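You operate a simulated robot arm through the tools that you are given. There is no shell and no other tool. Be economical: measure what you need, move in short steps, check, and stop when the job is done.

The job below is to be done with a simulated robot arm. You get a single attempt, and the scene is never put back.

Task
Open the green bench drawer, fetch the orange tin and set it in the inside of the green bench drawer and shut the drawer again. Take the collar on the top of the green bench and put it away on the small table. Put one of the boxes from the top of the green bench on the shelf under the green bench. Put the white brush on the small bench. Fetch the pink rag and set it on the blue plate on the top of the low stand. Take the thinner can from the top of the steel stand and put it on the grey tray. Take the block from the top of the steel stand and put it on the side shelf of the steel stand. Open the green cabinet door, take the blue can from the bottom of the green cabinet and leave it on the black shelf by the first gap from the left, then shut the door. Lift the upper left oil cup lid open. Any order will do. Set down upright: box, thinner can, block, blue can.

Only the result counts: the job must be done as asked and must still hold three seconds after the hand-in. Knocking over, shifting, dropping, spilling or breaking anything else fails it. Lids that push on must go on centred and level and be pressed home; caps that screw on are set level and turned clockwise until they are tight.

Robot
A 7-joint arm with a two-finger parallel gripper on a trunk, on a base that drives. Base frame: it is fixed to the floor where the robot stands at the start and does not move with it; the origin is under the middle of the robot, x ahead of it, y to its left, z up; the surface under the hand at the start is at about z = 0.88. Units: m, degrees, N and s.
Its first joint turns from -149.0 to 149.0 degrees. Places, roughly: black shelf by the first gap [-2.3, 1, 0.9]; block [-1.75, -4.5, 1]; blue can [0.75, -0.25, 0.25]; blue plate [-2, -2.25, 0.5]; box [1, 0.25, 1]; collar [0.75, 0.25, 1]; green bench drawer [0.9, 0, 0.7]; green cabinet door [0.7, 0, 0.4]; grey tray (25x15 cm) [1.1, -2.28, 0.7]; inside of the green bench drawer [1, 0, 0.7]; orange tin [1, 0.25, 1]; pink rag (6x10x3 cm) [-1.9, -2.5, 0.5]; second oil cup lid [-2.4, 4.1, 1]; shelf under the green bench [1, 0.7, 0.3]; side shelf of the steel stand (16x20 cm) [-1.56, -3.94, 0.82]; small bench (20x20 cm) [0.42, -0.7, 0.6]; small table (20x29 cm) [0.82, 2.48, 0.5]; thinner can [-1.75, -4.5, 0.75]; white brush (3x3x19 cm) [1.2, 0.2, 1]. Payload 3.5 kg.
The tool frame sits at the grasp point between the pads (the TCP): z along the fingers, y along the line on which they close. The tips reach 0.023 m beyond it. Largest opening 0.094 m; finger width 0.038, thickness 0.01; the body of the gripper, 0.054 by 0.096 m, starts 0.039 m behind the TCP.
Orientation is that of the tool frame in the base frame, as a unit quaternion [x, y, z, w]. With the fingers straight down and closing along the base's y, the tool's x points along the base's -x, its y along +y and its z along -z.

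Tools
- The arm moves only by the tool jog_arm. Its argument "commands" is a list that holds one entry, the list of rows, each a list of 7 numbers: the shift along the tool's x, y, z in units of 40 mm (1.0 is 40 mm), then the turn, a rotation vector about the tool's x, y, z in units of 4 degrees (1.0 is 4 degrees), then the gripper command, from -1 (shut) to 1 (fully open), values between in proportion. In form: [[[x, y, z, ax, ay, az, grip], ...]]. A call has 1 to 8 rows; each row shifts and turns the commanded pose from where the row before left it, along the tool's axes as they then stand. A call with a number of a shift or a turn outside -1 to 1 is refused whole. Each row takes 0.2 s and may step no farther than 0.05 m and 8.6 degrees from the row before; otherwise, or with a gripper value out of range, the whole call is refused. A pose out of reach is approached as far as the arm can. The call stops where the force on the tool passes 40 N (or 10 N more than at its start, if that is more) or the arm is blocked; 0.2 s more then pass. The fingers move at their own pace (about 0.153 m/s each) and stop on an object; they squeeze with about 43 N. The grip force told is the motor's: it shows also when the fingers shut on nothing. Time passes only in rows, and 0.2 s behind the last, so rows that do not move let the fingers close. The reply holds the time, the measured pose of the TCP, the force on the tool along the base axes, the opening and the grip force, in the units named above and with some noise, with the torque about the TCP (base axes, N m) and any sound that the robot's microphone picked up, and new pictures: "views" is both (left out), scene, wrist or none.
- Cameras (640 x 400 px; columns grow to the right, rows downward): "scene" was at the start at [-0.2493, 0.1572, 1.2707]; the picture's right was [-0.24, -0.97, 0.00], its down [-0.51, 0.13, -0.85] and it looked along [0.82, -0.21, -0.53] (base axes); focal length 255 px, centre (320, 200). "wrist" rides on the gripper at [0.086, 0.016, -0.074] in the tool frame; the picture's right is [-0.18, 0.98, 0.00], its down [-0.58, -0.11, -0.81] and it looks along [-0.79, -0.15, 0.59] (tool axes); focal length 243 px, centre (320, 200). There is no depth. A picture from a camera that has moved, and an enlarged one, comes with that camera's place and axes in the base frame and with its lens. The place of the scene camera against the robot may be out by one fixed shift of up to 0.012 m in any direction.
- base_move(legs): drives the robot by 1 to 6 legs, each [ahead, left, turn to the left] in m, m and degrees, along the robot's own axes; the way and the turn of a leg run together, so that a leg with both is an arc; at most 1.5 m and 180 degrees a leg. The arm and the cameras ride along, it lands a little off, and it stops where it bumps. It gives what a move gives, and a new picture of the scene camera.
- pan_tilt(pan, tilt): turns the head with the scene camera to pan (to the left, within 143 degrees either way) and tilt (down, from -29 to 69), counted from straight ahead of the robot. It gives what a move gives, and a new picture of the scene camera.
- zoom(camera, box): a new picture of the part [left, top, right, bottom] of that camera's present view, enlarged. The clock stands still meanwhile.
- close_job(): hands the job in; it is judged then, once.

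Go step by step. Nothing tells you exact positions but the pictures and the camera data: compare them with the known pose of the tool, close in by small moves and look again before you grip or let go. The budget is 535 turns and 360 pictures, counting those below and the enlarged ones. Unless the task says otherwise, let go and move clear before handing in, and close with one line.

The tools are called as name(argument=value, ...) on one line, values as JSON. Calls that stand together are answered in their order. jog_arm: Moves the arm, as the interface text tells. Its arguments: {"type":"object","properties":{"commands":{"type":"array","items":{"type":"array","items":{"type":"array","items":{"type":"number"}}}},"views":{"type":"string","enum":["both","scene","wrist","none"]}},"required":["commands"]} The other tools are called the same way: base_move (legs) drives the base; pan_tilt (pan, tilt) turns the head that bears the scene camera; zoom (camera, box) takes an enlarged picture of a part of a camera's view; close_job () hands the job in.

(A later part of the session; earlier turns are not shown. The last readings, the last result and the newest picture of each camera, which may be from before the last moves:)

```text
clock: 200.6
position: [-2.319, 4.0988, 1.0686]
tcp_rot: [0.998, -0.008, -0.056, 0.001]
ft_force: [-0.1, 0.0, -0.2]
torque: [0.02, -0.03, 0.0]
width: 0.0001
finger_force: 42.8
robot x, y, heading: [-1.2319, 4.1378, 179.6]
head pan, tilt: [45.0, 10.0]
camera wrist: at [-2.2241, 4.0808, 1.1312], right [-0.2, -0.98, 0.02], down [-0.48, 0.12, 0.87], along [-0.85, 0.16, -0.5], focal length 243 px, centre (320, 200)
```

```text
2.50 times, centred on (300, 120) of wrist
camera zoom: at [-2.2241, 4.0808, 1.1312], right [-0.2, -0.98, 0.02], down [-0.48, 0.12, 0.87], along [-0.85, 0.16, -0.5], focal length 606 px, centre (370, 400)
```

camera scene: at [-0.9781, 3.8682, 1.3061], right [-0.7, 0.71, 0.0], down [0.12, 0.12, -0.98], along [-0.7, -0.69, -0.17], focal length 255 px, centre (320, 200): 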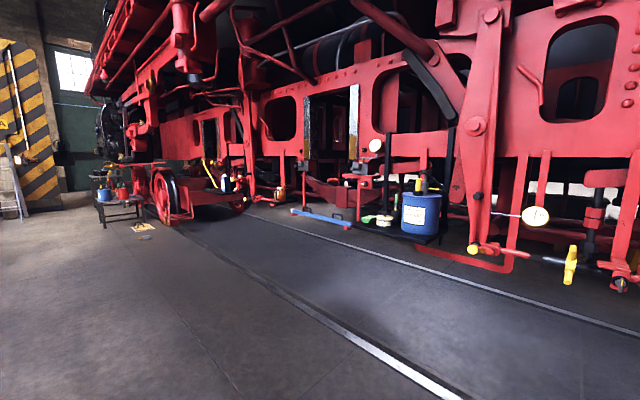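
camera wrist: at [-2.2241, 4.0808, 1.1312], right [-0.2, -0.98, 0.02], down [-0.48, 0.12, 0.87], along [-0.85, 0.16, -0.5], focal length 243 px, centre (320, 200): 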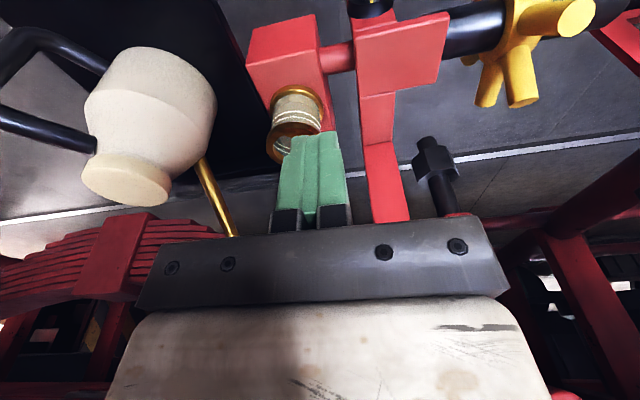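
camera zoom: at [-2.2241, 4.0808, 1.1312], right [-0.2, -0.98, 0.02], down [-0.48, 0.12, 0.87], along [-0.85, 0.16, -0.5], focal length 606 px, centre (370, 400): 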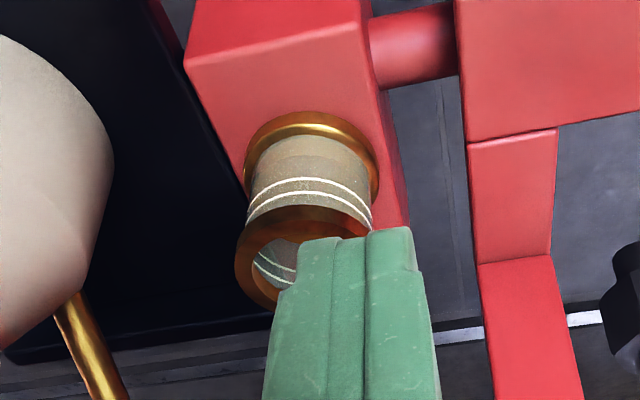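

I drive back and check the lid with the head camera.

base_move(legs=[[-0.4, 0, 0]])

pan_tilt(pan=-18, tilt=15)

zoom(camera="scene", box=[200, 140, 340, 230])

```text
clock: 203.1
position: [-1.9197, 4.098, 1.0668]
tcp_rot: [0.998, -0.009, -0.057, 0.001]
ft_force: [0.3, -0.2, -0.6]
torque: [0.0, 0.0, -0.01]
width: 0.0
finger_force: 42.6
robot x, y, heading: [-0.8337, 4.1321, 179.2]
head pan, tilt: [45.0, 10.0]
camera scene: at [-0.5799, 3.8639, 1.3061], right [-0.7, 0.71, 0.0], down [0.12, 0.12, -0.98], along [-0.7, -0.69, -0.17], focal length 255 px, centre (320, 200)
```

scene: 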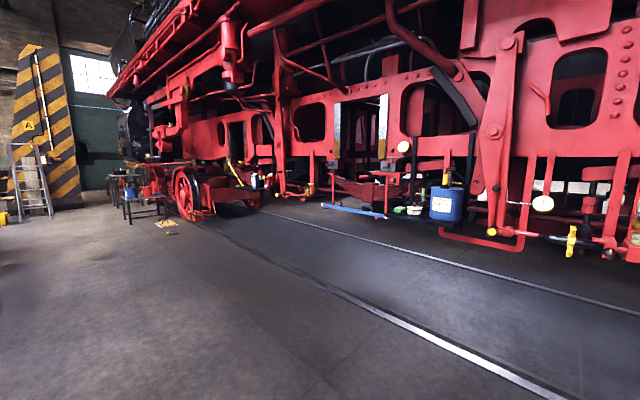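

```text
clock: 204.4
position: [-1.9196, 4.0984, 1.0673]
tcp_rot: [0.998, -0.009, -0.057, 0.002]
ft_force: [-0.4, 0.5, 0.0]
torque: [0.03, 0.01, 0.02]
width: 0.0
finger_force: 42.1
robot x, y, heading: [-0.8341, 4.133, 179.2]
head pan, tilt: [-18.0, 15.0]
camera scene: at [-0.6021, 3.9587, 1.298], right [0.32, 0.95, 0.0], down [0.25, -0.08, -0.97], along [-0.92, 0.31, -0.26], focal length 255 px, centre (320, 200)
```

scene: 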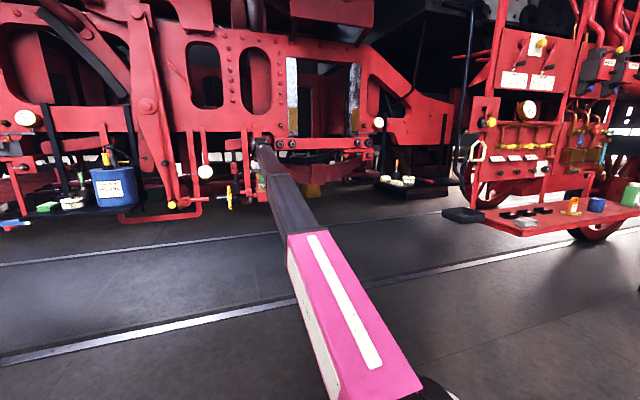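

```text
4.44 times, centred on (270, 185) of scene
camera zoom: at [-0.6021, 3.9587, 1.298], right [0.32, 0.95, 0.0], down [0.25, -0.08, -0.97], along [-0.92, 0.31, -0.26], focal length 1132 px, centre (542, 267)
```

zoom: 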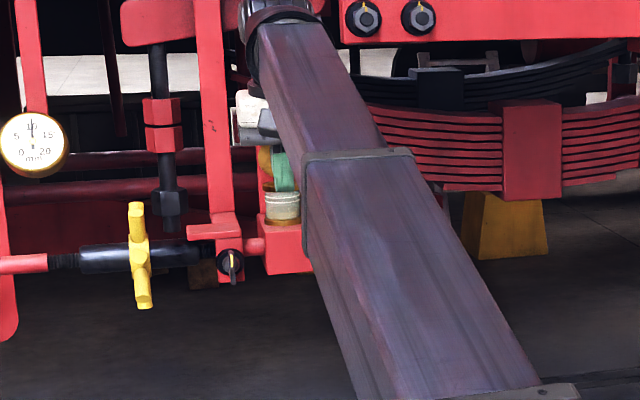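

base_move(legs=[[0, 0.9, 0]])

pan_tilt(pan=-35, tilt=10)

zoom(camera="scene", box=[250, 160, 410, 260])

```text
clock: 209.2
position: [-1.9286, 3.1778, 1.0671]
tcp_rot: [0.998, -0.009, -0.057, 0.001]
ft_force: [-0.7, -1.4, -0.4]
torque: [-0.01, 0.03, -0.02]
width: 0.0003
finger_force: 41.8
robot x, y, heading: [-0.8451, 3.2167, 179.6]
head pan, tilt: [-18.0, 15.0]
camera scene: at [-0.6096, 3.0433, 1.2979], right [0.32, 0.95, 0.0], down [0.25, -0.08, -0.97], along [-0.92, 0.31, -0.26], focal length 255 px, centre (320, 200)
```

scene: 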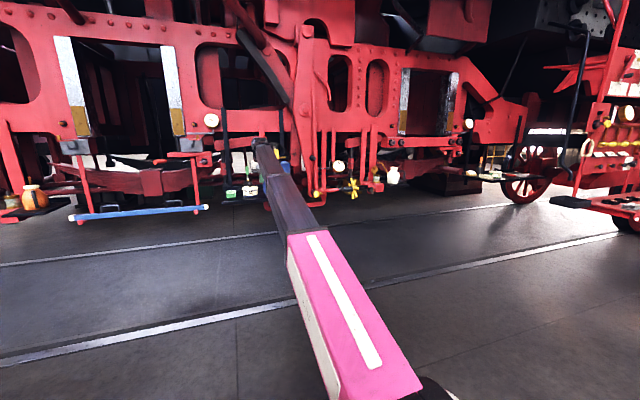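

```text
clock: 210.0
position: [-1.9277, 3.1786, 1.0675]
tcp_rot: [0.998, -0.009, -0.057, 0.001]
ft_force: [0.3, 0.4, 0.1]
torque: [-0.01, 0.0, -0.02]
width: 0.0
finger_force: 42.3
robot x, y, heading: [-0.8453, 3.2174, 179.6]
head pan, tilt: [-35.0, 10.0]
camera scene: at [-0.5968, 3.0676, 1.3061], right [0.58, 0.82, 0.0], down [0.14, -0.1, -0.98], along [-0.8, 0.57, -0.17], focal length 255 px, centre (320, 200)
```

scene: 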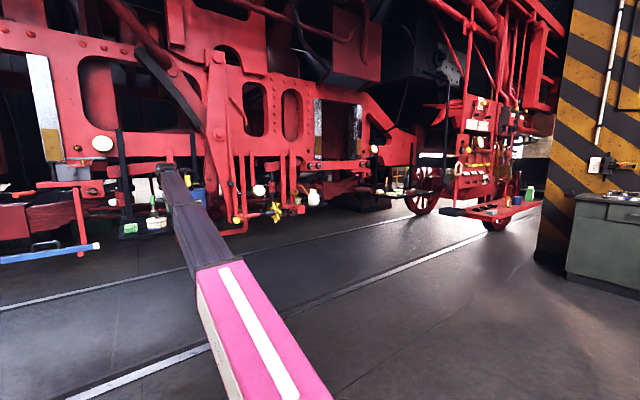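

```text
4.00 times, centred on (330, 210) of scene
camera zoom: at [-0.5968, 3.0676, 1.3061], right [0.58, 0.82, 0.0], down [0.14, -0.1, -0.98], along [-0.8, 0.57, -0.17], focal length 1019 px, centre (280, 160)
```

zoom: 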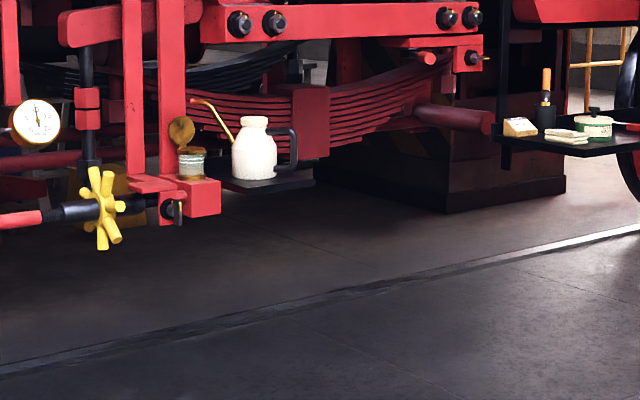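

The lid stands wide open. Now back to the green bench: drive along, then turn to face it.

base_move(legs=[[0, 1.4, 0], [0, 0.8, 0], [0, 0, 180]])

pan_tilt(pan=-5, tilt=35)

```text
clock: 228.2
position: [0.2166, 0.9706, 1.0676]
tcp_rot: [0.038, 0.998, 0.0, 0.056]
ft_force: [-0.3, -0.5, 0.4]
torque: [-0.01, -0.03, 0.02]
width: 0.0
finger_force: 42.5
robot x, y, heading: [-0.8687, 0.9976, -3.9]
head pan, tilt: [-35.0, 10.0]
camera scene: at [-1.1178, 1.139, 1.3061], right [-0.63, -0.78, 0.0], down [-0.14, 0.11, -0.98], along [0.77, -0.62, -0.17], focal length 255 px, centre (320, 200)
```

scene: 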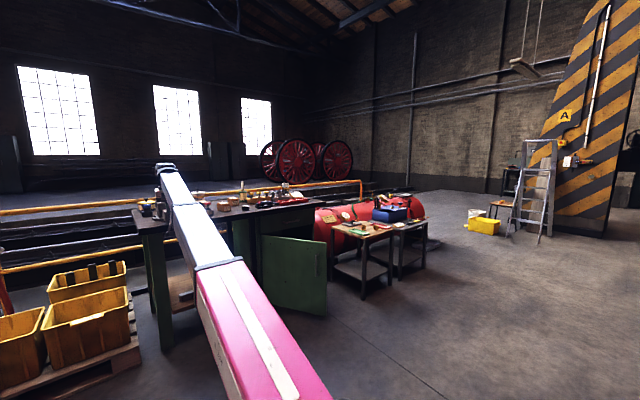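

```text
clock: 229.2
position: [0.2172, 0.9712, 1.0672]
tcp_rot: [0.039, 0.998, -0.001, 0.056]
ft_force: [-0.4, 0.1, -0.2]
torque: [-0.01, 0.0, -0.02]
width: 0.0
finger_force: 42.5
robot x, y, heading: [-0.8662, 0.9951, -3.7]
head pan, tilt: [-5.0, 35.0]
camera scene: at [-1.1031, 1.1837, 1.266], right [-0.15, -0.99, 0.0], down [-0.57, 0.09, -0.82], along [0.81, -0.13, -0.57], focal length 255 px, centre (320, 200)
```

scene: 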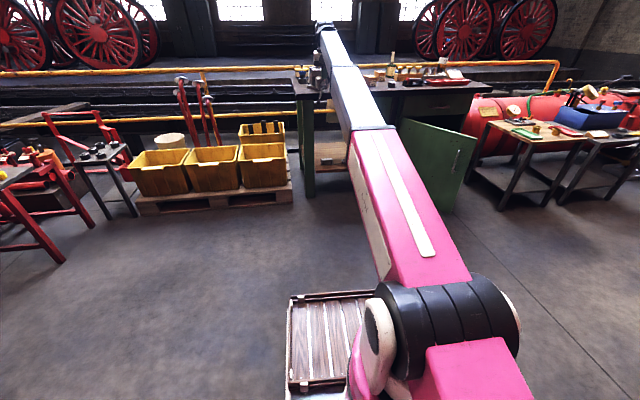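

Now the door: I turn the closed tool to the yawed, pitched pose used when opening, and retract and lower it.

jog_arm(commands=[[[0, 0, 0, 0.65, -0.92, 0.99, -1], [0, 0, 0, 0.65, -0.92, 0.99, -1], [0, 0, 0, 0.65, -0.92, 0.99, -1], [0, 0, 0, 0.65, -0.92, 0.99, -1], [0, 0, 0, 0.65, -0.92, 0.99, -1], [0, 0, 0, 0.65, -0.92, 0.99, -1], [0, 0, 0, 0.65, -0.92, 0.99, -1], [0, 0, 0, 0.65, -0.92, 0.99, -1]]], views="none")

jog_arm(commands=[[[0, 0, 0, 0.65, -0.92, 0.99, -1], [0, 0, 0, 0.65, -0.92, 0.99, -1], [0, 0, 0, 0.65, -0.92, 0.99, -1], [0, 0, 0, 0.65, -0.92, 0.99, -1], [0, 0, 0, 0.65, -0.92, 0.99, -1], [0.99, -0.7, 0.2, 0, 0, 0, -1], [0.99, -0.7, 0.2, 0, 0, 0, -1], [0.99, -0.7, 0.2, 0, 0, 0, -1]]], views="none")

jog_arm(commands=[[[0.99, -0.7, 0.2, 0, 0, 0, -1], [0.99, -0.7, 0.2, 0, 0, 0, -1], [0.99, -0.7, 0.2, 0, 0, 0, -1], [0.99, -0.7, 0.2, 0, 0, 0, -1], [0.99, -0.7, 0.2, 0, 0, 0, -1], [0.99, -0.7, 0.2, 0, 0, 0, -1], [0.99, -0.7, 0.2, 0, 0, 0, -1], [0.99, -0.7, 0.2, 0, 0, 0, -1]]], views="none")

```text
clock: 231.0
position: [0.2159, 0.9696, 1.0664]
tcp_rot: [0.313, 0.887, -0.17, 0.295]
ft_force: [0.8, -0.4, -0.6]
torque: [-0.01, -0.01, 0.03]
width: 0.0
finger_force: 43.2
robot x, y, heading: [-0.8684, 0.9996, -4.0]
head pan, tilt: [-5.0, 35.0]
```

```text
clock: 232.8
position: [0.122, 0.969, 0.9514]
tcp_rot: [0.459, 0.738, -0.263, 0.419]
ft_force: [-0.9, -0.4, -0.7]
torque: [0.0, 0.0, 0.02]
width: 0.0
finger_force: 42.5
robot x, y, heading: [-0.8722, 0.9978, -3.8]
head pan, tilt: [-5.0, 35.0]
```

```text
clock: 234.6
position: [-0.125, 0.9664, 0.6482]
tcp_rot: [0.459, 0.738, -0.263, 0.42]
ft_force: [0.6, -1.1, -0.3]
torque: [-0.01, -0.04, -0.03]
width: 0.0002
finger_force: 41.8
robot x, y, heading: [-0.8684, 0.9961, -3.9]
head pan, tilt: [-5.0, 35.0]
```

base_move(legs=[[0, 0, 3.8], [0, -0.745, 0], [0.46, 0, 0]])

pan_tilt(pan=-20, tilt=40)

```text
clock: 241.5
position: [0.347, 0.2777, 0.648]
tcp_rot: [0.431, 0.755, -0.247, 0.429]
ft_force: [-0.6, 0.8, 0.2]
torque: [0.02, 0.01, 0.01]
width: 0.0001
finger_force: 42.5
robot x, y, heading: [-0.3962, 0.2543, 0.6]
head pan, tilt: [-5.0, 35.0]
camera scene: at [-0.6482, 0.4192, 1.2659], right [-0.08, -1.0, 0.0], down [-0.57, 0.04, -0.82], along [0.82, -0.06, -0.57], focal length 255 px, centre (320, 200)
```

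scene: 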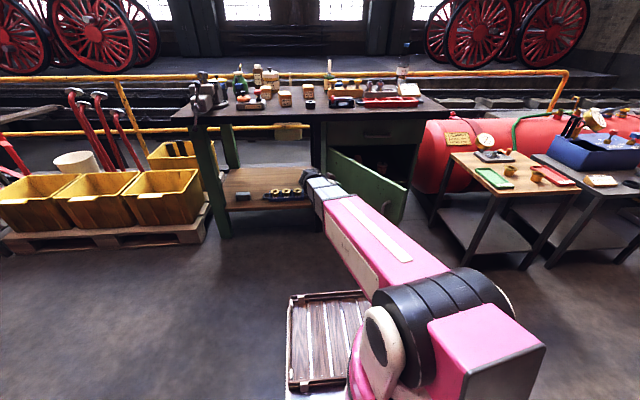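

```text
clock: 242.3
position: [0.3456, 0.2777, 0.6475]
tcp_rot: [0.431, 0.755, -0.248, 0.428]
ft_force: [-0.9, 0.0, 0.7]
torque: [0.0, 0.04, 0.03]
width: 0.0002
finger_force: 42.5
robot x, y, heading: [-0.3963, 0.2491, 0.5]
head pan, tilt: [-20.0, 40.0]
camera scene: at [-0.6558, 0.3977, 1.2584], right [-0.33, -0.94, 0.0], down [-0.61, 0.21, -0.77], along [0.72, -0.25, -0.64], focal length 255 px, centre (320, 200)
```

scene: 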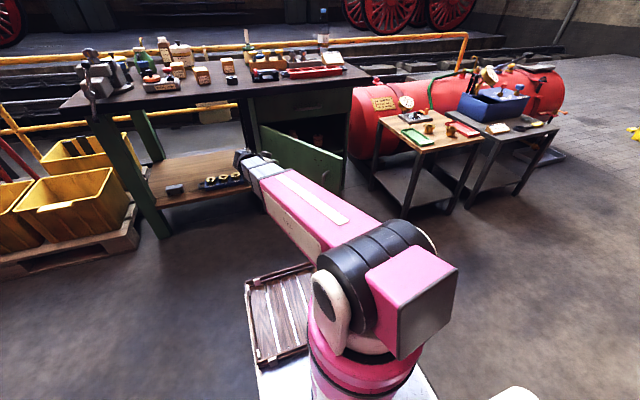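

The door now stands at about 54°. I move the closed fingertips to its outer face near the handle side.

jog_arm(commands=[[[0.18, -0.29, 0.91, 0, 0, 0, -1], [0.18, -0.29, 0.91, 0, 0, 0, -1], [0.18, -0.29, 0.91, 0, 0, 0, -1], [0.18, -0.29, 0.91, 0, 0, 0, -1], [0.18, -0.29, 0.91, 0, 0, 0, -1], [0.18, -0.29, 0.91, 0, 0, 0, -1]]], views="both")

```text
clock: 243.7
position: [0.3695, 0.1001, 0.4986]
tcp_rot: [0.43, 0.755, -0.246, 0.429]
ft_force: [-0.4, -0.1, 0.0]
torque: [-0.01, -0.06, -0.01]
width: 0.0
finger_force: 42.5
robot x, y, heading: [-0.3983, 0.2506, 0.5]
head pan, tilt: [-20.0, 40.0]
camera scene: at [-0.6559, 0.3976, 1.2584], right [-0.33, -0.94, 0.0], down [-0.61, 0.21, -0.77], along [0.72, -0.25, -0.64], focal length 255 px, centre (320, 200)
camera wrist: at [0.3287, 0.2007, 0.4614], right [0.9, 0.42, 0.16], down [-0.29, 0.29, 0.91], along [0.34, -0.86, 0.38], focal length 243 px, centre (320, 200)
```

scene: 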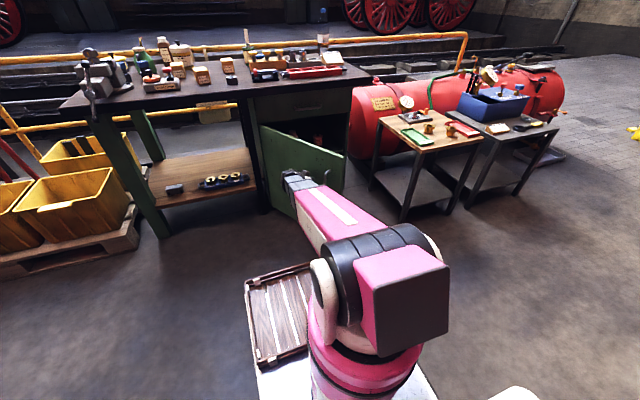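
wrist: 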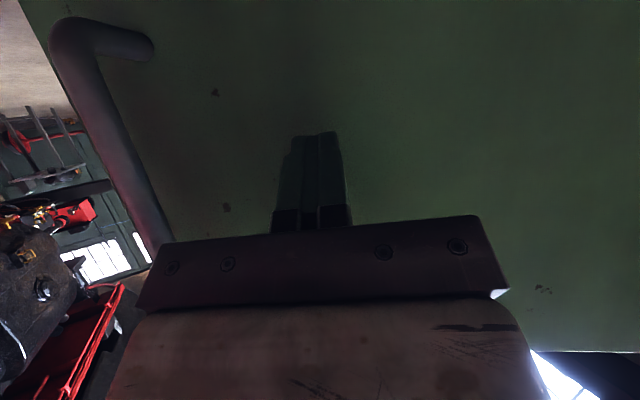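

jog_arm(commands=[[[-0.3, 0, 0.52, -0.433, 0, -0.25, -1], [-0.35, -0.08, 0.605, -0.866, 0, -0.5, -1], [-0.35, -0.08, 0.605, -0.866, 0, -0.5, -1], [-0.35, -0.08, 0.605, -0.866, 0, -0.5, -1], [-0.35, -0.08, 0.605, -0.866, 0, -0.5, -1], [-0.35, -0.08, 0.605, -0.866, 0, -0.5, -1]]], views="scene")

```text
clock: 245.1
position: [0.4598, -0.0368, 0.4969]
tcp_rot: [0.279, 0.823, -0.158, 0.468]
ft_force: [0.3, -0.1, 0.6]
torque: [0.0, -0.02, 0.0]
width: 0.0
finger_force: 42.3
robot x, y, heading: [-0.3972, 0.2519, 0.7]
head pan, tilt: [-20.0, 40.0]
camera scene: at [-0.6559, 0.3976, 1.2584], right [-0.33, -0.94, 0.0], down [-0.61, 0.21, -0.77], along [0.72, -0.25, -0.64], focal length 255 px, centre (320, 200)
```

scene: 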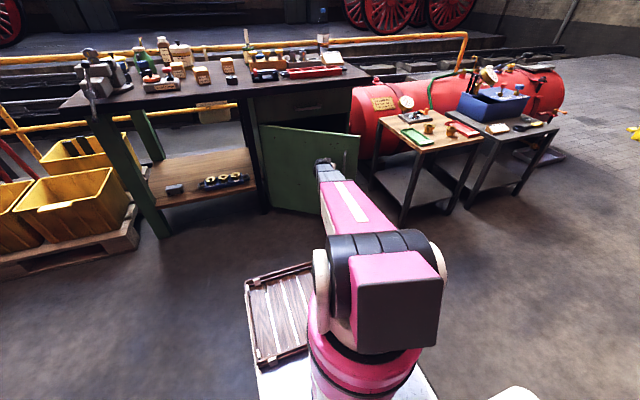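

jog_arm(commands=[[[-0.35, -0.08, 0.605, -0.866, 0, -0.5, -1], [-0.35, -0.08, 0.605, -0.866, 0, -0.5, -1], [-0.35, -0.08, 0.605, -0.866, 0, -0.5, -1], [-0.35, -0.08, 0.605, -0.866, 0, -0.5, -1], [-0.35, -0.08, 0.605, -0.866, 0, -0.5, -1], [-0.35, -0.08, 0.605, -0.866, 0, -0.5, -1], [-0.35, -0.08, 0.605, -0.866, 0, -0.5, -1]]], views="scene")

```text
clock: 246.7
position: [0.6256, -0.1407, 0.4947]
tcp_rot: [0.074, 0.866, -0.038, 0.493]
ft_force: [-0.3, 0.5, -1.0]
torque: [-0.02, 0.01, 0.01]
width: 0.0001
finger_force: 42.9
robot x, y, heading: [-0.3968, 0.2517, 0.6]
head pan, tilt: [-20.0, 40.0]
camera scene: at [-0.6559, 0.3976, 1.2584], right [-0.33, -0.94, 0.0], down [-0.61, 0.21, -0.77], along [0.72, -0.25, -0.64], focal length 255 px, centre (320, 200)
```

scene: 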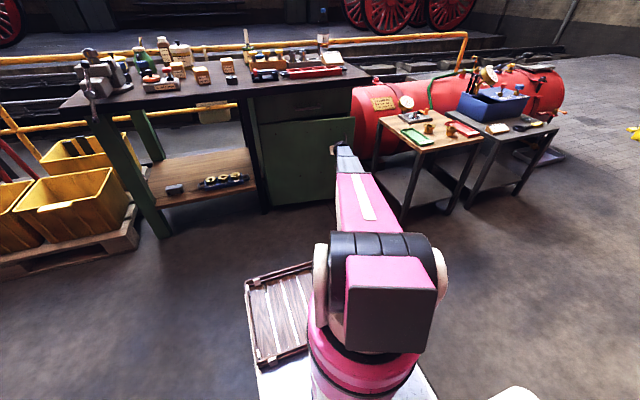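

Nearly shut. I push the last bit straight forward until it stops.

jog_arm(commands=[[[-0.3, -0.05, 0.52, -0.6, 0, -0.35, -1], [-0.3, -0.05, 0.52, -0.6, 0, -0.35, -1], [-0.25, 0, 0.43, 0, 0, 0, -1], [-0.25, 0, 0.43, 0, 0, 0, -1], [-0.2, 0, 0.35, 0, 0, 0, -1], [-0.2, 0, 0.35, 0, 0, 0, -1]]], views="scene")

zoom(camera="scene", box=[230, 70, 390, 220])

```text
clock: 247.7
position: [0.702, -0.1548, 0.4935]
tcp_rot: [0.03, 0.869, -0.013, 0.493]
ft_force: [-4.4, 1.0, 0.8]
torque: [0.01, -0.03, 0.01]
width: 0.0001
finger_force: 42.6
robot x, y, heading: [-0.3969, 0.2492, 0.5]
head pan, tilt: [-20.0, 40.0]
stopped in row 5: the force on the tool passed its limit at 63 N (the readings are from after the stop); the commanded pose is now the measured one
camera scene: at [-0.6563, 0.3978, 1.2584], right [-0.33, -0.94, 0.0], down [-0.61, 0.21, -0.77], along [0.72, -0.26, -0.64], focal length 255 px, centre (320, 200)
```

scene: 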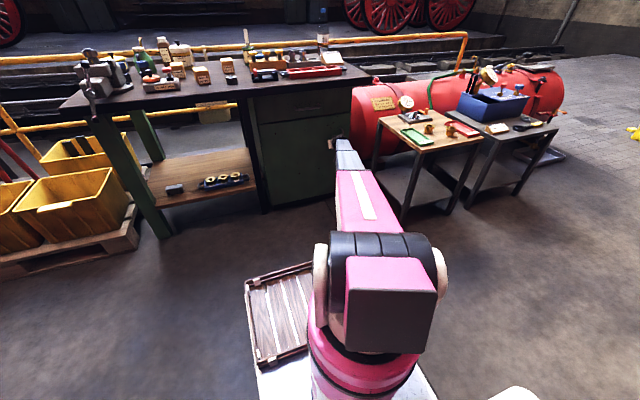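

```text
2.67 times, centred on (310, 145) of scene
camera zoom: at [-0.6563, 0.3978, 1.2584], right [-0.33, -0.94, 0.0], down [-0.61, 0.21, -0.77], along [0.72, -0.26, -0.64], focal length 679 px, centre (347, 347)
```

zoom: 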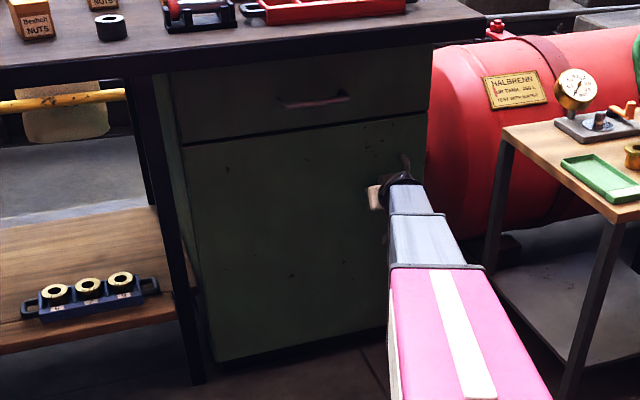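

The door is flush. Next a nut box for the shelf under the bench: I retreat, open, and raise the arm.

jog_arm(commands=[[[0.5, 0, -0.866, 0, 0, 0, -1], [0.5, 0, -0.866, -0.5, 0, -0.3, -1], [0.5, 0, -0.866, -0.4, 0, -0.2, -1], [0.5, 0, -0.866, 0, 0, 0, -1], [0.5, 0, -0.866, 0, 0, 0, 0], [0.5, 0, -0.866, 0, 0, 0, 1]]], views="none")

jog_arm(commands=[[[-0.866, 0, -0.5, 0, 0, 0, 1], [-0.866, 0, -0.5, 0, 0, 0, 1], [-0.866, 0, -0.5, 0, 0, 0, 1], [-0.866, 0, -0.5, 0, 0, 0, 1], [-0.866, 0, -0.5, 0, 0, 0, 1], [-0.866, 0, -0.5, 0, 0, 0, 1], [-0.866, 0, -0.5, 0, 0, 0, 1], [-0.866, 0, -0.5, 0, 0, 0, 1]]], views="none")

jog_arm(commands=[[[-0.866, 0, -0.5, 0, 0, 0, 1], [-0.866, 0, -0.5, 0, 0, 0, 1], [-0.866, 0, -0.5, 0, 0, 0, 1], [-0.866, 0, -0.5, 0, 0, 0, 1], [-0.866, 0, -0.5, 0, 0, 0, 1]]], views="none")

base_move(legs=[[0, 0.4, -0.5], [0.32, 0, 0]])

```text
clock: 249.1
position: [0.4619, -0.1477, 0.493]
tcp_rot: [0.001, 0.87, 0.006, 0.493]
ft_force: [-1.1, 0.1, 0.3]
torque: [-0.01, 0.02, 0.03]
width: 0.0943
finger_force: 0.1
robot x, y, heading: [-0.3987, 0.25, 0.7]
head pan, tilt: [-20.0, 40.0]
```

```text
clock: 250.9
position: [0.4699, -0.1524, 0.816]
tcp_rot: [0.0, 0.87, 0.005, 0.493]
ft_force: [0.0, -0.7, -0.5]
torque: [0.0, -0.03, 0.01]
width: 0.094
finger_force: 0.1
robot x, y, heading: [-0.3999, 0.2508, 0.6]
head pan, tilt: [-20.0, 40.0]
```

```text
clock: 252.1
position: [0.4711, -0.1529, 1.0137]
tcp_rot: [0.001, 0.87, 0.005, 0.493]
ft_force: [0.0, -0.8, 0.7]
torque: [-0.01, 0.02, -0.02]
width: 0.0941
finger_force: 0.2
robot x, y, heading: [-0.399, 0.2503, 0.4]
head pan, tilt: [-20.0, 40.0]
```

```text
clock: 256.3
position: [0.7819, 0.2356, 1.014]
tcp_rot: [0.006, 0.869, 0.001, 0.494]
ft_force: [0.9, 0.2, -0.2]
torque: [0.02, 0.01, 0.01]
width: 0.0939
finger_force: 0.0
robot x, y, heading: [-0.0816, 0.6496, -0.4]
head pan, tilt: [-20.0, 40.0]
camera scene: at [-0.3388, 0.7995, 1.2584], right [-0.34, -0.94, 0.0], down [-0.6, 0.22, -0.77], along [0.72, -0.26, -0.64], focal length 255 px, centre (320, 200)
```

scene: 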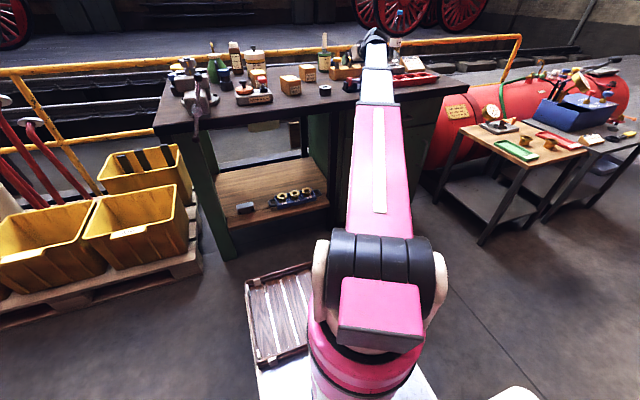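

pan_tilt(pan=0, tilt=35)

zoom(camera="scene", box=[200, 70, 440, 220])

```text
clock: 257.1
position: [0.7818, 0.2365, 1.0151]
tcp_rot: [0.006, 0.87, 0.002, 0.494]
ft_force: [0.0, 0.8, 0.9]
torque: [-0.01, 0.01, -0.04]
width: 0.0939
finger_force: 0.0
robot x, y, heading: [-0.0822, 0.648, -0.1]
head pan, tilt: [0.0, 35.0]
camera scene: at [-0.3306, 0.8285, 1.2659], right [0.0, -1.0, 0.0], down [-0.57, 0.0, -0.82], along [0.82, 0.0, -0.57], focal length 255 px, centre (320, 200)
```

scene: 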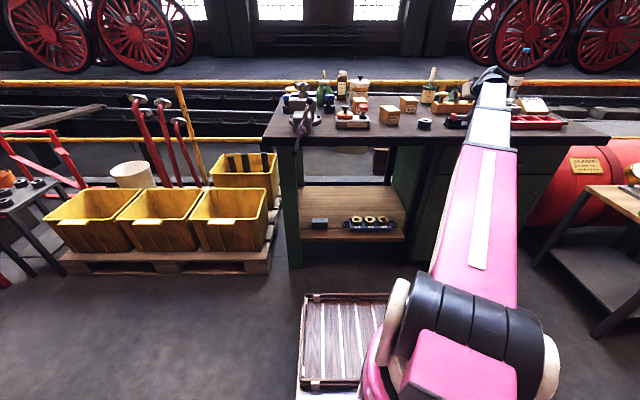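

```text
2.67 times, centred on (320, 145) of scene
camera zoom: at [-0.3306, 0.8285, 1.2659], right [0.0, -1.0, 0.0], down [-0.57, 0.0, -0.82], along [0.82, 0.0, -0.57], focal length 679 px, centre (320, 347)
```

zoom: 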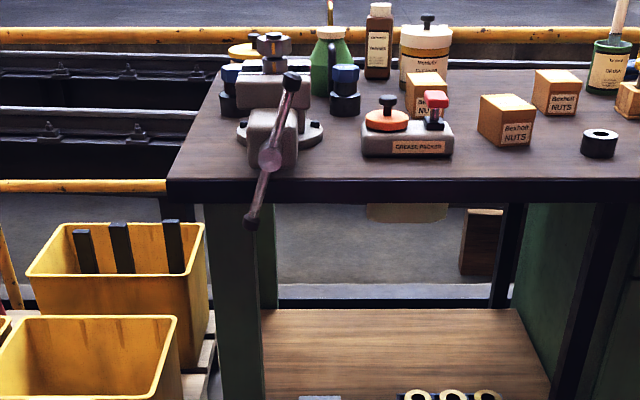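

Box 1 is centred near (0.84, 0.49). I pitch the tool to 50° (keeps the wrist camera off the bench) and move over in front of it.

jog_arm(commands=[[[0, 0, 0, 0, 1, 0, 1], [0, 0, 0, 0, 1, 0, 1], [0, 0, 0, 0, 1, 0, 1], [0, 0, 0, 0, 1, 0, 1], [0, 0, 0, 0, 1, 0, 1]]], views="none")

jog_arm(commands=[[[0, 0.9, 0, 0, 0, 0, 1], [0, 0.9, 0, 0, 0, 0, 1], [0, 0.9, 0, 0, 0, 0, 1], [0, 0.9, 0, 0, 0, 0, 1], [0, 0.9, 0, 0, 0, 0, 1], [0, 0.9, 0, 0, 0, 0, 1], [0, 0.9, 0, 0, 0, 0, 1]]], views="wrist")

```text
clock: 258.3
position: [0.7813, 0.2358, 1.0163]
tcp_rot: [0.005, 0.942, 0.003, 0.335]
ft_force: [0.4, 0.1, -0.1]
torque: [0.01, -0.01, 0.0]
width: 0.094
finger_force: 0.2
robot x, y, heading: [-0.0815, 0.6462, -0.2]
head pan, tilt: [0.0, 35.0]
```

```text
clock: 259.9
position: [0.7828, 0.4874, 1.0148]
tcp_rot: [0.005, 0.942, 0.004, 0.336]
ft_force: [0.5, 0.7, -0.4]
torque: [0.0, 0.02, 0.01]
width: 0.0938
finger_force: 0.1
robot x, y, heading: [-0.0806, 0.6501, 0.0]
head pan, tilt: [0.0, 35.0]
camera wrist: at [0.6688, 0.5039, 1.0179], right [0.15, 0.98, 0.13], down [-0.06, -0.12, 0.99], along [0.99, -0.16, 0.04], focal length 243 px, centre (320, 200)
```

wrist: 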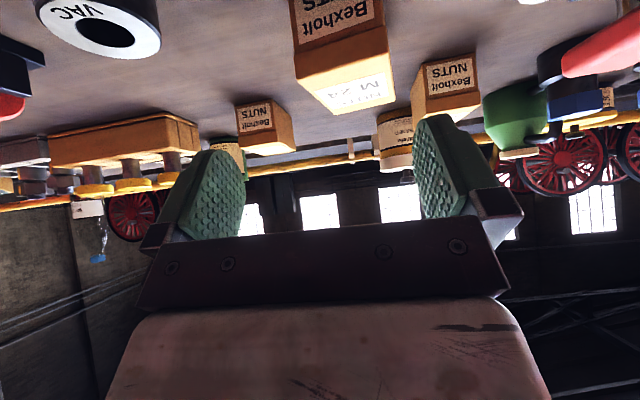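

Box 1's centre refines to (0.862, 0.503). I go in and grip.

jog_arm(commands=[[[0.06, 0.13, 0.95, 0, 0, 0, 1], [0.06, 0.13, 0.95, 0, 0, 0, 1], [0.06, 0.13, 0.95, 0, 0, 0, 1]]], views="wrist")

```text
clock: 260.7
position: [0.8506, 0.502, 0.9218]
tcp_rot: [0.005, 0.942, 0.003, 0.335]
ft_force: [0.1, -0.1, -0.7]
torque: [-0.01, 0.01, 0.0]
width: 0.094
finger_force: 0.1
robot x, y, heading: [-0.0841, 0.6503, -0.1]
head pan, tilt: [0.0, 35.0]
camera wrist: at [0.7365, 0.5181, 0.9256], right [0.15, 0.98, 0.13], down [-0.06, -0.12, 0.99], along [0.99, -0.16, 0.04], focal length 243 px, centre (320, 200)
```

wrist: 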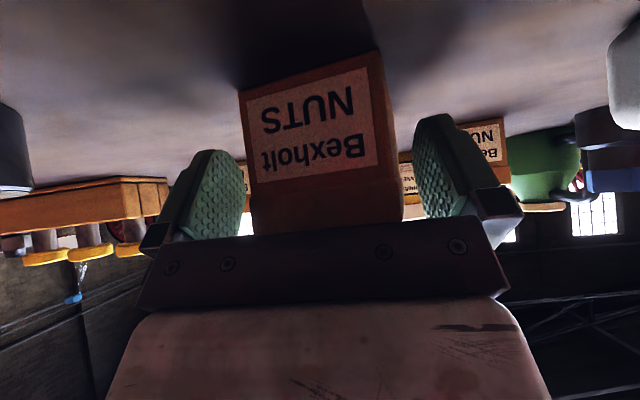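

jog_arm(commands=[[[-0.1, 0, 0.2, 0, 0, 0, 1], [0, 0, 0, 0, 0, 0, -1], [0, 0, 0, 0, 0, 0, -1], [0, 0, 0, 0, 0, 0, -1], [-0.6, 0, -0.75, 0, 0, 0, -1], [-0.6, 0, -0.75, 0, 0, 0, -1]]], views="wrist")

```text
clock: 262.1
position: [0.8593, 0.5013, 0.998]
tcp_rot: [0.005, 0.942, 0.003, 0.335]
ft_force: [-0.8, -0.4, -3.9]
torque: [-0.01, 0.05, -0.03]
width: 0.0598
finger_force: 43.1
robot x, y, heading: [-0.0812, 0.6466, -0.1]
head pan, tilt: [0.0, 35.0]
camera wrist: at [0.7448, 0.5178, 1.001], right [0.15, 0.98, 0.13], down [-0.06, -0.12, 0.99], along [0.99, -0.16, 0.04], focal length 243 px, centre (320, 200)
```

wrist: 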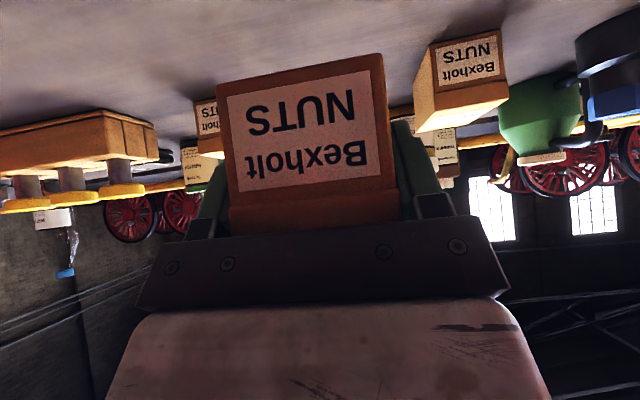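

Box held. I back the robot off, lower the box to shelf height and shift it left, then drive in under the bench.

base_move(legs=[[-0.32, 0, 0]])

jog_arm(commands=[[[0.63, 0.3, 0.75, 0, 0, 0, -1], [0.63, 0.3, 0.75, 0, 0, 0, -1], [0.63, 0.3, 0.75, 0, 0, 0, -1], [0.63, 0.3, 0.75, 0, 0, 0, -1], [0.63, 0.3, 0.75, 0, 0, 0, -1], [0.63, 0.3, 0.75, 0, 0, 0, -1], [0.63, 0.3, 0.75, 0, 0, 0, -1], [0.63, 0.3, 0.75, 0, 0, 0, -1]]], views="none")

jog_arm(commands=[[[0.63, 0.3, 0.75, 0, 0, 0, -1], [0.63, 0.3, 0.75, 0, 0, 0, -1], [0.63, 0.3, 0.75, 0, 0, 0, -1], [0.63, 0.3, 0.75, 0, 0, 0, -1], [0.63, 0.3, 0.75, 0, 0, 0, -1], [0.63, 0.3, 0.75, 0, 0, 0, -1], [0.63, 0.3, 0.75, 0, 0, 0, -1]]], views="both")

```text
clock: 264.3
position: [0.5334, 0.5003, 0.9975]
tcp_rot: [0.007, 0.942, 0.002, 0.336]
ft_force: [-0.1, 0.5, -3.9]
torque: [-0.01, 0.07, 0.02]
width: 0.0599
finger_force: 43.0
robot x, y, heading: [-0.4057, 0.6481, -0.2]
head pan, tilt: [0.0, 35.0]
camera scene: at [-0.6554, 0.8302, 1.266], right [0.0, -1.0, 0.0], down [-0.57, 0.0, -0.82], along [0.82, 0.0, -0.57], focal length 255 px, centre (320, 200)
```

scene: 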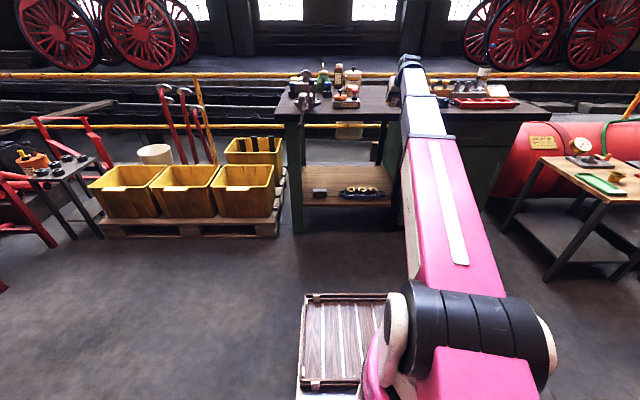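

```text
clock: 266.1
position: [0.53, 0.5987, 0.6844]
tcp_rot: [0.005, 0.942, 0.003, 0.335]
ft_force: [0.3, 0.3, -3.3]
torque: [0.01, 0.05, 0.0]
width: 0.0597
finger_force: 43.0
robot x, y, heading: [-0.4106, 0.6511, -0.3]
head pan, tilt: [0.0, 35.0]
```

```text
clock: 267.7
position: [0.5265, 0.688, 0.4113]
tcp_rot: [0.006, 0.942, 0.003, 0.335]
ft_force: [-0.2, 0.9, -4.1]
torque: [0.0, 0.08, -0.01]
width: 0.0597
finger_force: 43.1
robot x, y, heading: [-0.406, 0.6525, -0.2]
head pan, tilt: [0.0, 35.0]
camera scene: at [-0.6553, 0.8303, 1.266], right [0.0, -1.0, 0.0], down [-0.57, 0.0, -0.82], along [0.82, 0.0, -0.57], focal length 255 px, centre (320, 200)
camera wrist: at [0.4122, 0.7041, 0.4137], right [0.15, 0.98, 0.13], down [-0.06, -0.12, 0.99], along [0.99, -0.16, 0.04], focal length 243 px, centre (320, 200)
```

scene: 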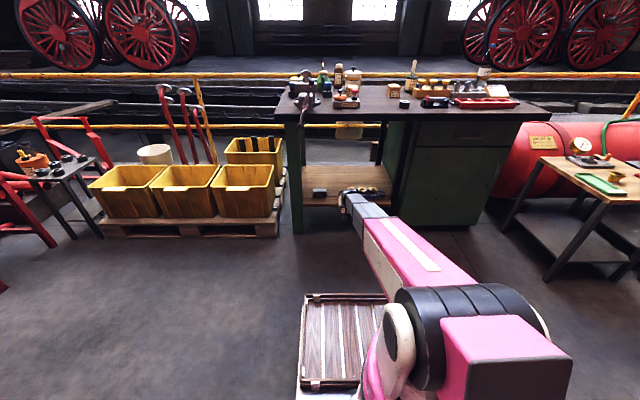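
wrist: 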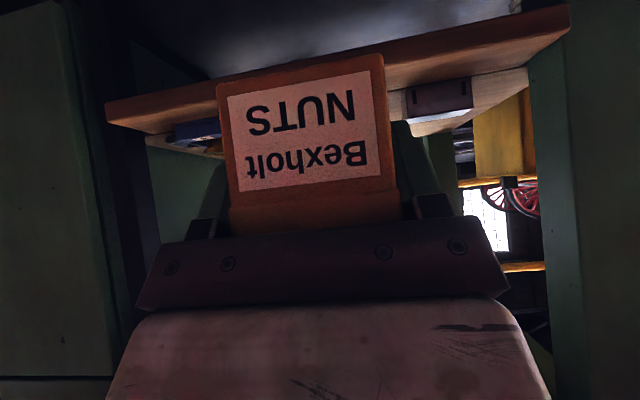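

base_move(legs=[[0.35, 0.01, 0]])

jog_arm(commands=[[[0.3, 0, 0.36, 0, 0, 0, -1], [0.2, 0, 0.24, 0, 0, 0, -1]]], views="wrist")

```text
clock: 270.0
position: [0.8812, 0.6954, 0.4108]
tcp_rot: [0.006, 0.942, 0.003, 0.334]
ft_force: [0.3, 0.6, -4.4]
torque: [0.01, 0.07, -0.01]
width: 0.0598
finger_force: 42.9
robot x, y, heading: [-0.0498, 0.6583, -0.3]
head pan, tilt: [0.0, 35.0]
camera scene: at [-0.3003, 0.8385, 1.266], right [0.0, -1.0, 0.0], down [-0.57, 0.0, -0.82], along [0.82, 0.0, -0.57], focal length 255 px, centre (320, 200)
```

scene: 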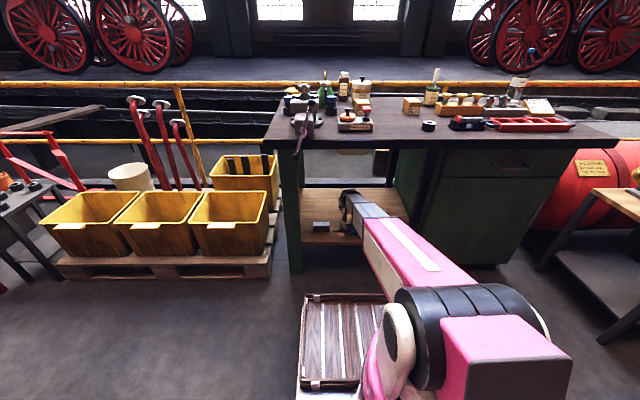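

```text
clock: 270.6
position: [0.8803, 0.6956, 0.3793]
tcp_rot: [0.006, 0.942, 0.003, 0.336]
ft_force: [0.2, 0.1, -3.6]
torque: [-0.03, 0.07, 0.02]
width: 0.0596
finger_force: 43.3
robot x, y, heading: [-0.0569, 0.6562, -0.5]
head pan, tilt: [0.0, 35.0]
camera wrist: at [0.766, 0.7124, 0.3828], right [0.15, 0.98, 0.13], down [-0.06, -0.12, 0.99], along [0.99, -0.16, 0.04], focal length 243 px, centre (320, 200)
```

wrist: 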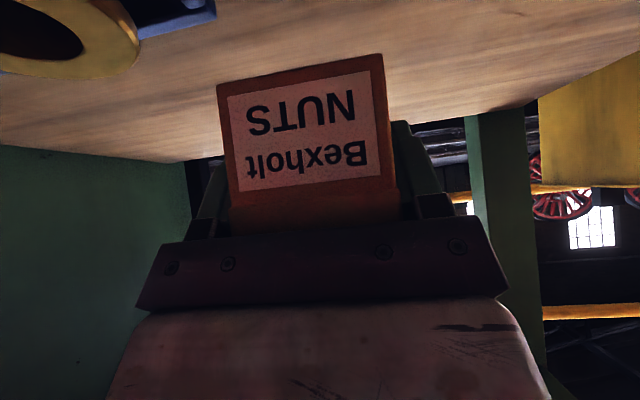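

Clear of rack and block. I lower the last centimetres until contact.

jog_arm(commands=[[[0.2, 0, 0.24, 0, 0, 0, -1], [0.15, 0, 0.18, 0, 0, 0, -1], [0.13, 0, 0.15, 0, 0, 0, -1], [0.13, 0, 0.15, 0, 0, 0, -1], [0.13, 0, 0.15, 0, 0, 0, -1]]], views="none")

```text
clock: 271.8
position: [0.8808, 0.6957, 0.3357]
tcp_rot: [0.004, 0.942, 0.004, 0.336]
ft_force: [4.7, -0.3, -1.0]
torque: [-0.08, -0.09, 0.17]
width: 0.0599
finger_force: 42.8
robot x, y, heading: [-0.0553, 0.6576, -0.1]
head pan, tilt: [0.0, 35.0]
```

Contact. I release and back out.

jog_arm(commands=[[[0, 0, 0, 0, 0, 0, 0.8], [0, 0, 0, 0, 0, 0, 0.8], [0, 0, -0.5, 0, 0, 0, 0.8], [0, 0, -0.8, 0, 0, 0, 0.8], [0.4, 0, -0.8, 0, 0, 0, 0.8], [0.6, 0, -0.7, 0, 0, 0, 0.8]]], views="wrist")

base_move(legs=[[-0.4, 0, 0]])

zoom(camera="scene", box=[260, 150, 420, 250])

```text
clock: 273.2
position: [0.7787, 0.6965, 0.397]
tcp_rot: [0.006, 0.942, 0.004, 0.336]
ft_force: [-0.3, -0.3, 0.2]
torque: [0.02, 0.02, -0.01]
width: 0.0846
finger_force: 0.1
robot x, y, heading: [-0.0539, 0.659, -0.0]
head pan, tilt: [0.0, 35.0]
camera wrist: at [0.6641, 0.7119, 0.3991], right [0.15, 0.98, 0.13], down [-0.06, -0.12, 0.99], along [0.99, -0.16, 0.04], focal length 243 px, centre (320, 200)
```

wrist: 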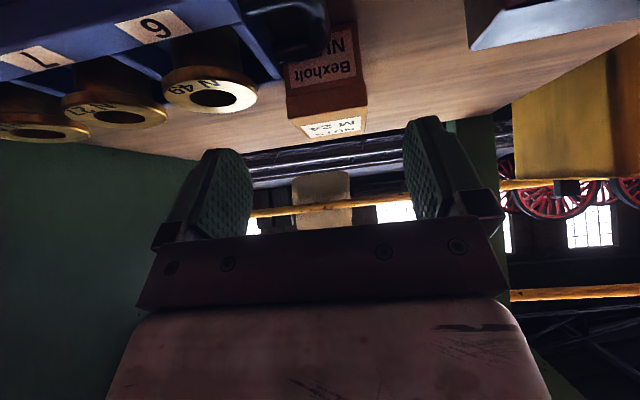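

```text
clock: 275.7
position: [0.3689, 0.7007, 0.3948]
tcp_rot: [0.004, 0.942, 0.004, 0.335]
ft_force: [-0.5, 0.2, -0.6]
torque: [0.02, -0.02, 0.03]
width: 0.085
finger_force: 0.1
robot x, y, heading: [-0.4608, 0.6578, -0.2]
head pan, tilt: [0.0, 35.0]
camera scene: at [-0.711, 0.8381, 1.2659], right [0.0, -1.0, 0.0], down [-0.57, 0.0, -0.82], along [0.82, 0.0, -0.57], focal length 255 px, centre (320, 200)
```

scene: 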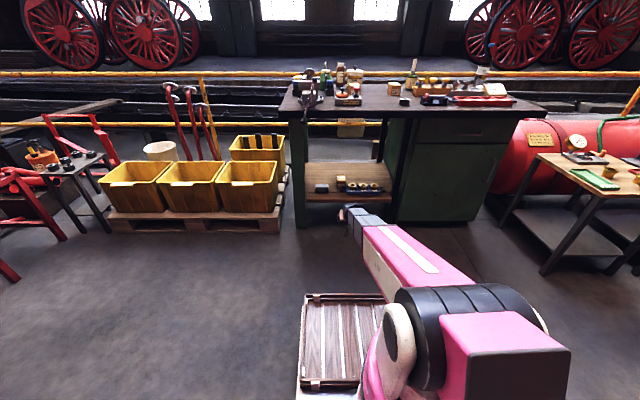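

```text
4.00 times, centred on (340, 200) of scene
camera zoom: at [-0.711, 0.8381, 1.2659], right [0.0, -1.0, 0.0], down [-0.57, 0.0, -0.82], along [0.82, 0.0, -0.57], focal length 1019 px, centre (240, 200)
```

zoom: 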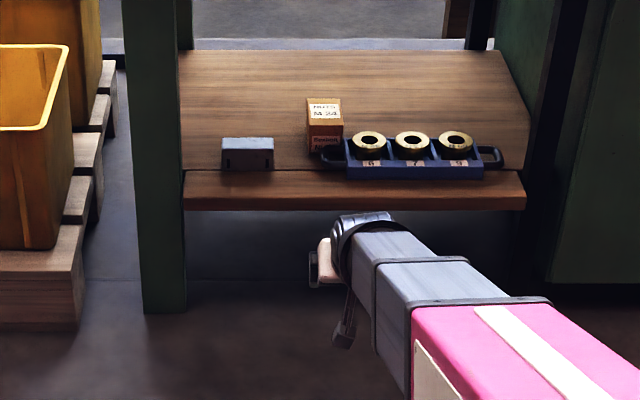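

The box stands upright on the shelf. Next the white brush in the jar near (1.18, 0.22): I raise the arm and level the tool to about 20° pitch.

jog_arm(commands=[[[-0.643, 0, -0.766, 0, 0, 0, 0], [-0.643, 0, -0.766, 0, 0, 0, 0], [-0.643, 0, -0.766, 0, 0, 0, 0], [-0.643, 0, -0.766, 0, 0, 0, 0], [-0.643, 0, -0.766, 0, 0, 0, 0], [-0.643, 0, -0.766, 0, 0, 0, 0], [-0.643, 0, -0.766, 0, 0, 0, 0], [-0.643, 0, -0.766, 0, 0, 0, 0]]], views="none")

jog_arm(commands=[[[-0.643, 0, -0.766, 0, 0, 0, 0.2], [-0.643, 0, -0.766, 0, 0, 0, 0.2], [-0.643, 0, -0.766, 0, 0, 0, 0.2], [-0.643, 0, -0.766, 0, 0, 0, 0.2], [-0.643, 0, -0.766, 0, 0, 0, 0.2], [-0.643, 0, -0.766, 0, 0, 0, 0.2], [-0.643, 0, -0.766, 0, 0, 0, 0.2], [-0.643, 0, -0.766, 0, 0, 0, 0.2]]], views="none")

jog_arm(commands=[[[-0.643, 0, -0.766, 0, 0, 0, 0.2], [0, 0, 0, 0, -1, 0, 0.2], [0, 0, 0, 0, -1, 0, 0.2], [0, 0, 0, 0, -1, 0, 0.2], [0, 0, 0, 0, -1, 0, 0.2], [0, 0, 0, 0, -1, 0, 0.2], [0, 0, 0, 0, -1, 0, 0.2], [0, 0, 0, 0, -1, 0, 0.2]]], views="none")

```text
clock: 277.5
position: [0.3754, 0.6986, 0.7154]
tcp_rot: [0.004, 0.942, 0.004, 0.335]
ft_force: [0.3, 0.4, 0.6]
torque: [-0.02, 0.01, -0.03]
width: 0.0467
finger_force: 0.1
robot x, y, heading: [-0.4627, 0.6618, 0.1]
head pan, tilt: [0.0, 35.0]
```

```text
clock: 279.3
position: [0.3795, 0.6944, 1.0368]
tcp_rot: [0.004, 0.942, 0.003, 0.334]
ft_force: [-0.1, -0.4, 0.7]
torque: [-0.01, 0.01, 0.01]
width: 0.0565
finger_force: 0.0
robot x, y, heading: [-0.4621, 0.6593, -0.3]
head pan, tilt: [0.0, 35.0]
```

```text
clock: 281.1
position: [0.3791, 0.6933, 1.0749]
tcp_rot: [0.004, 0.833, 0.003, 0.554]
ft_force: [-0.5, 0.1, 0.4]
torque: [-0.02, 0.01, 0.0]
width: 0.0562
finger_force: 0.1
robot x, y, heading: [-0.4619, 0.6577, -0.4]
head pan, tilt: [0.0, 35.0]
```

base_move(legs=[[0, -0.45, 0], [0.54, 0, 0]])

jog_arm(commands=[[[0, 0, 0, 0, 0, 0, 0.2]]], views="wrist")

```text
clock: 286.6
position: [0.9285, 0.2472, 1.0757]
tcp_rot: [0.005, 0.833, 0.002, 0.553]
ft_force: [0.3, -0.6, 0.6]
torque: [-0.02, -0.03, 0.0]
width: 0.0563
finger_force: 0.0
robot x, y, heading: [0.0915, 0.2143, -0.3]
head pan, tilt: [0.0, 35.0]
camera scene: at [-0.1592, 0.3957, 1.2659], right [0.0, -1.0, 0.0], down [-0.57, 0.0, -0.82], along [0.82, 0.0, -0.57], focal length 255 px, centre (320, 200)
```

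scene: 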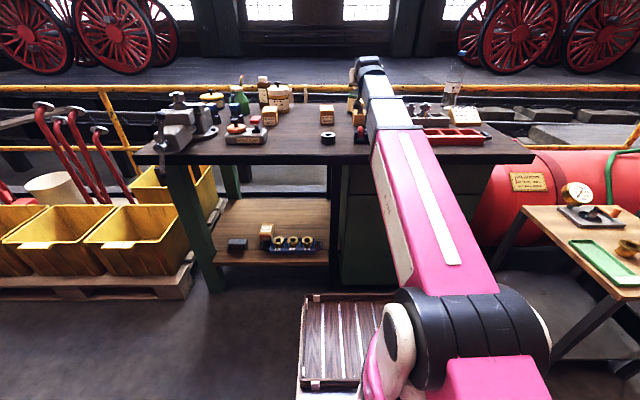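

```text
clock: 287.0
position: [0.9295, 0.2474, 1.0751]
tcp_rot: [0.005, 0.833, 0.002, 0.554]
ft_force: [-0.6, -1.0, 0.1]
torque: [0.02, 0.02, 0.01]
width: 0.0563
finger_force: 0.1
robot x, y, heading: [0.0851, 0.2172, -0.2]
head pan, tilt: [0.0, 35.0]
camera wrist: at [0.8278, 0.2645, 1.0241], right [0.08, 0.98, 0.18], down [-0.52, -0.11, 0.85], along [0.85, -0.16, 0.5], focal length 243 px, centre (320, 200)
```

wrist: 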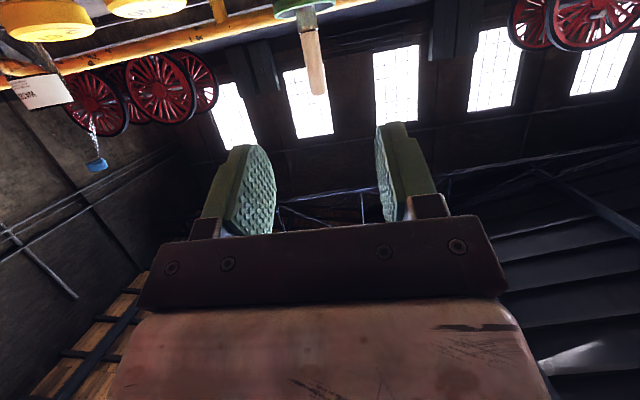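

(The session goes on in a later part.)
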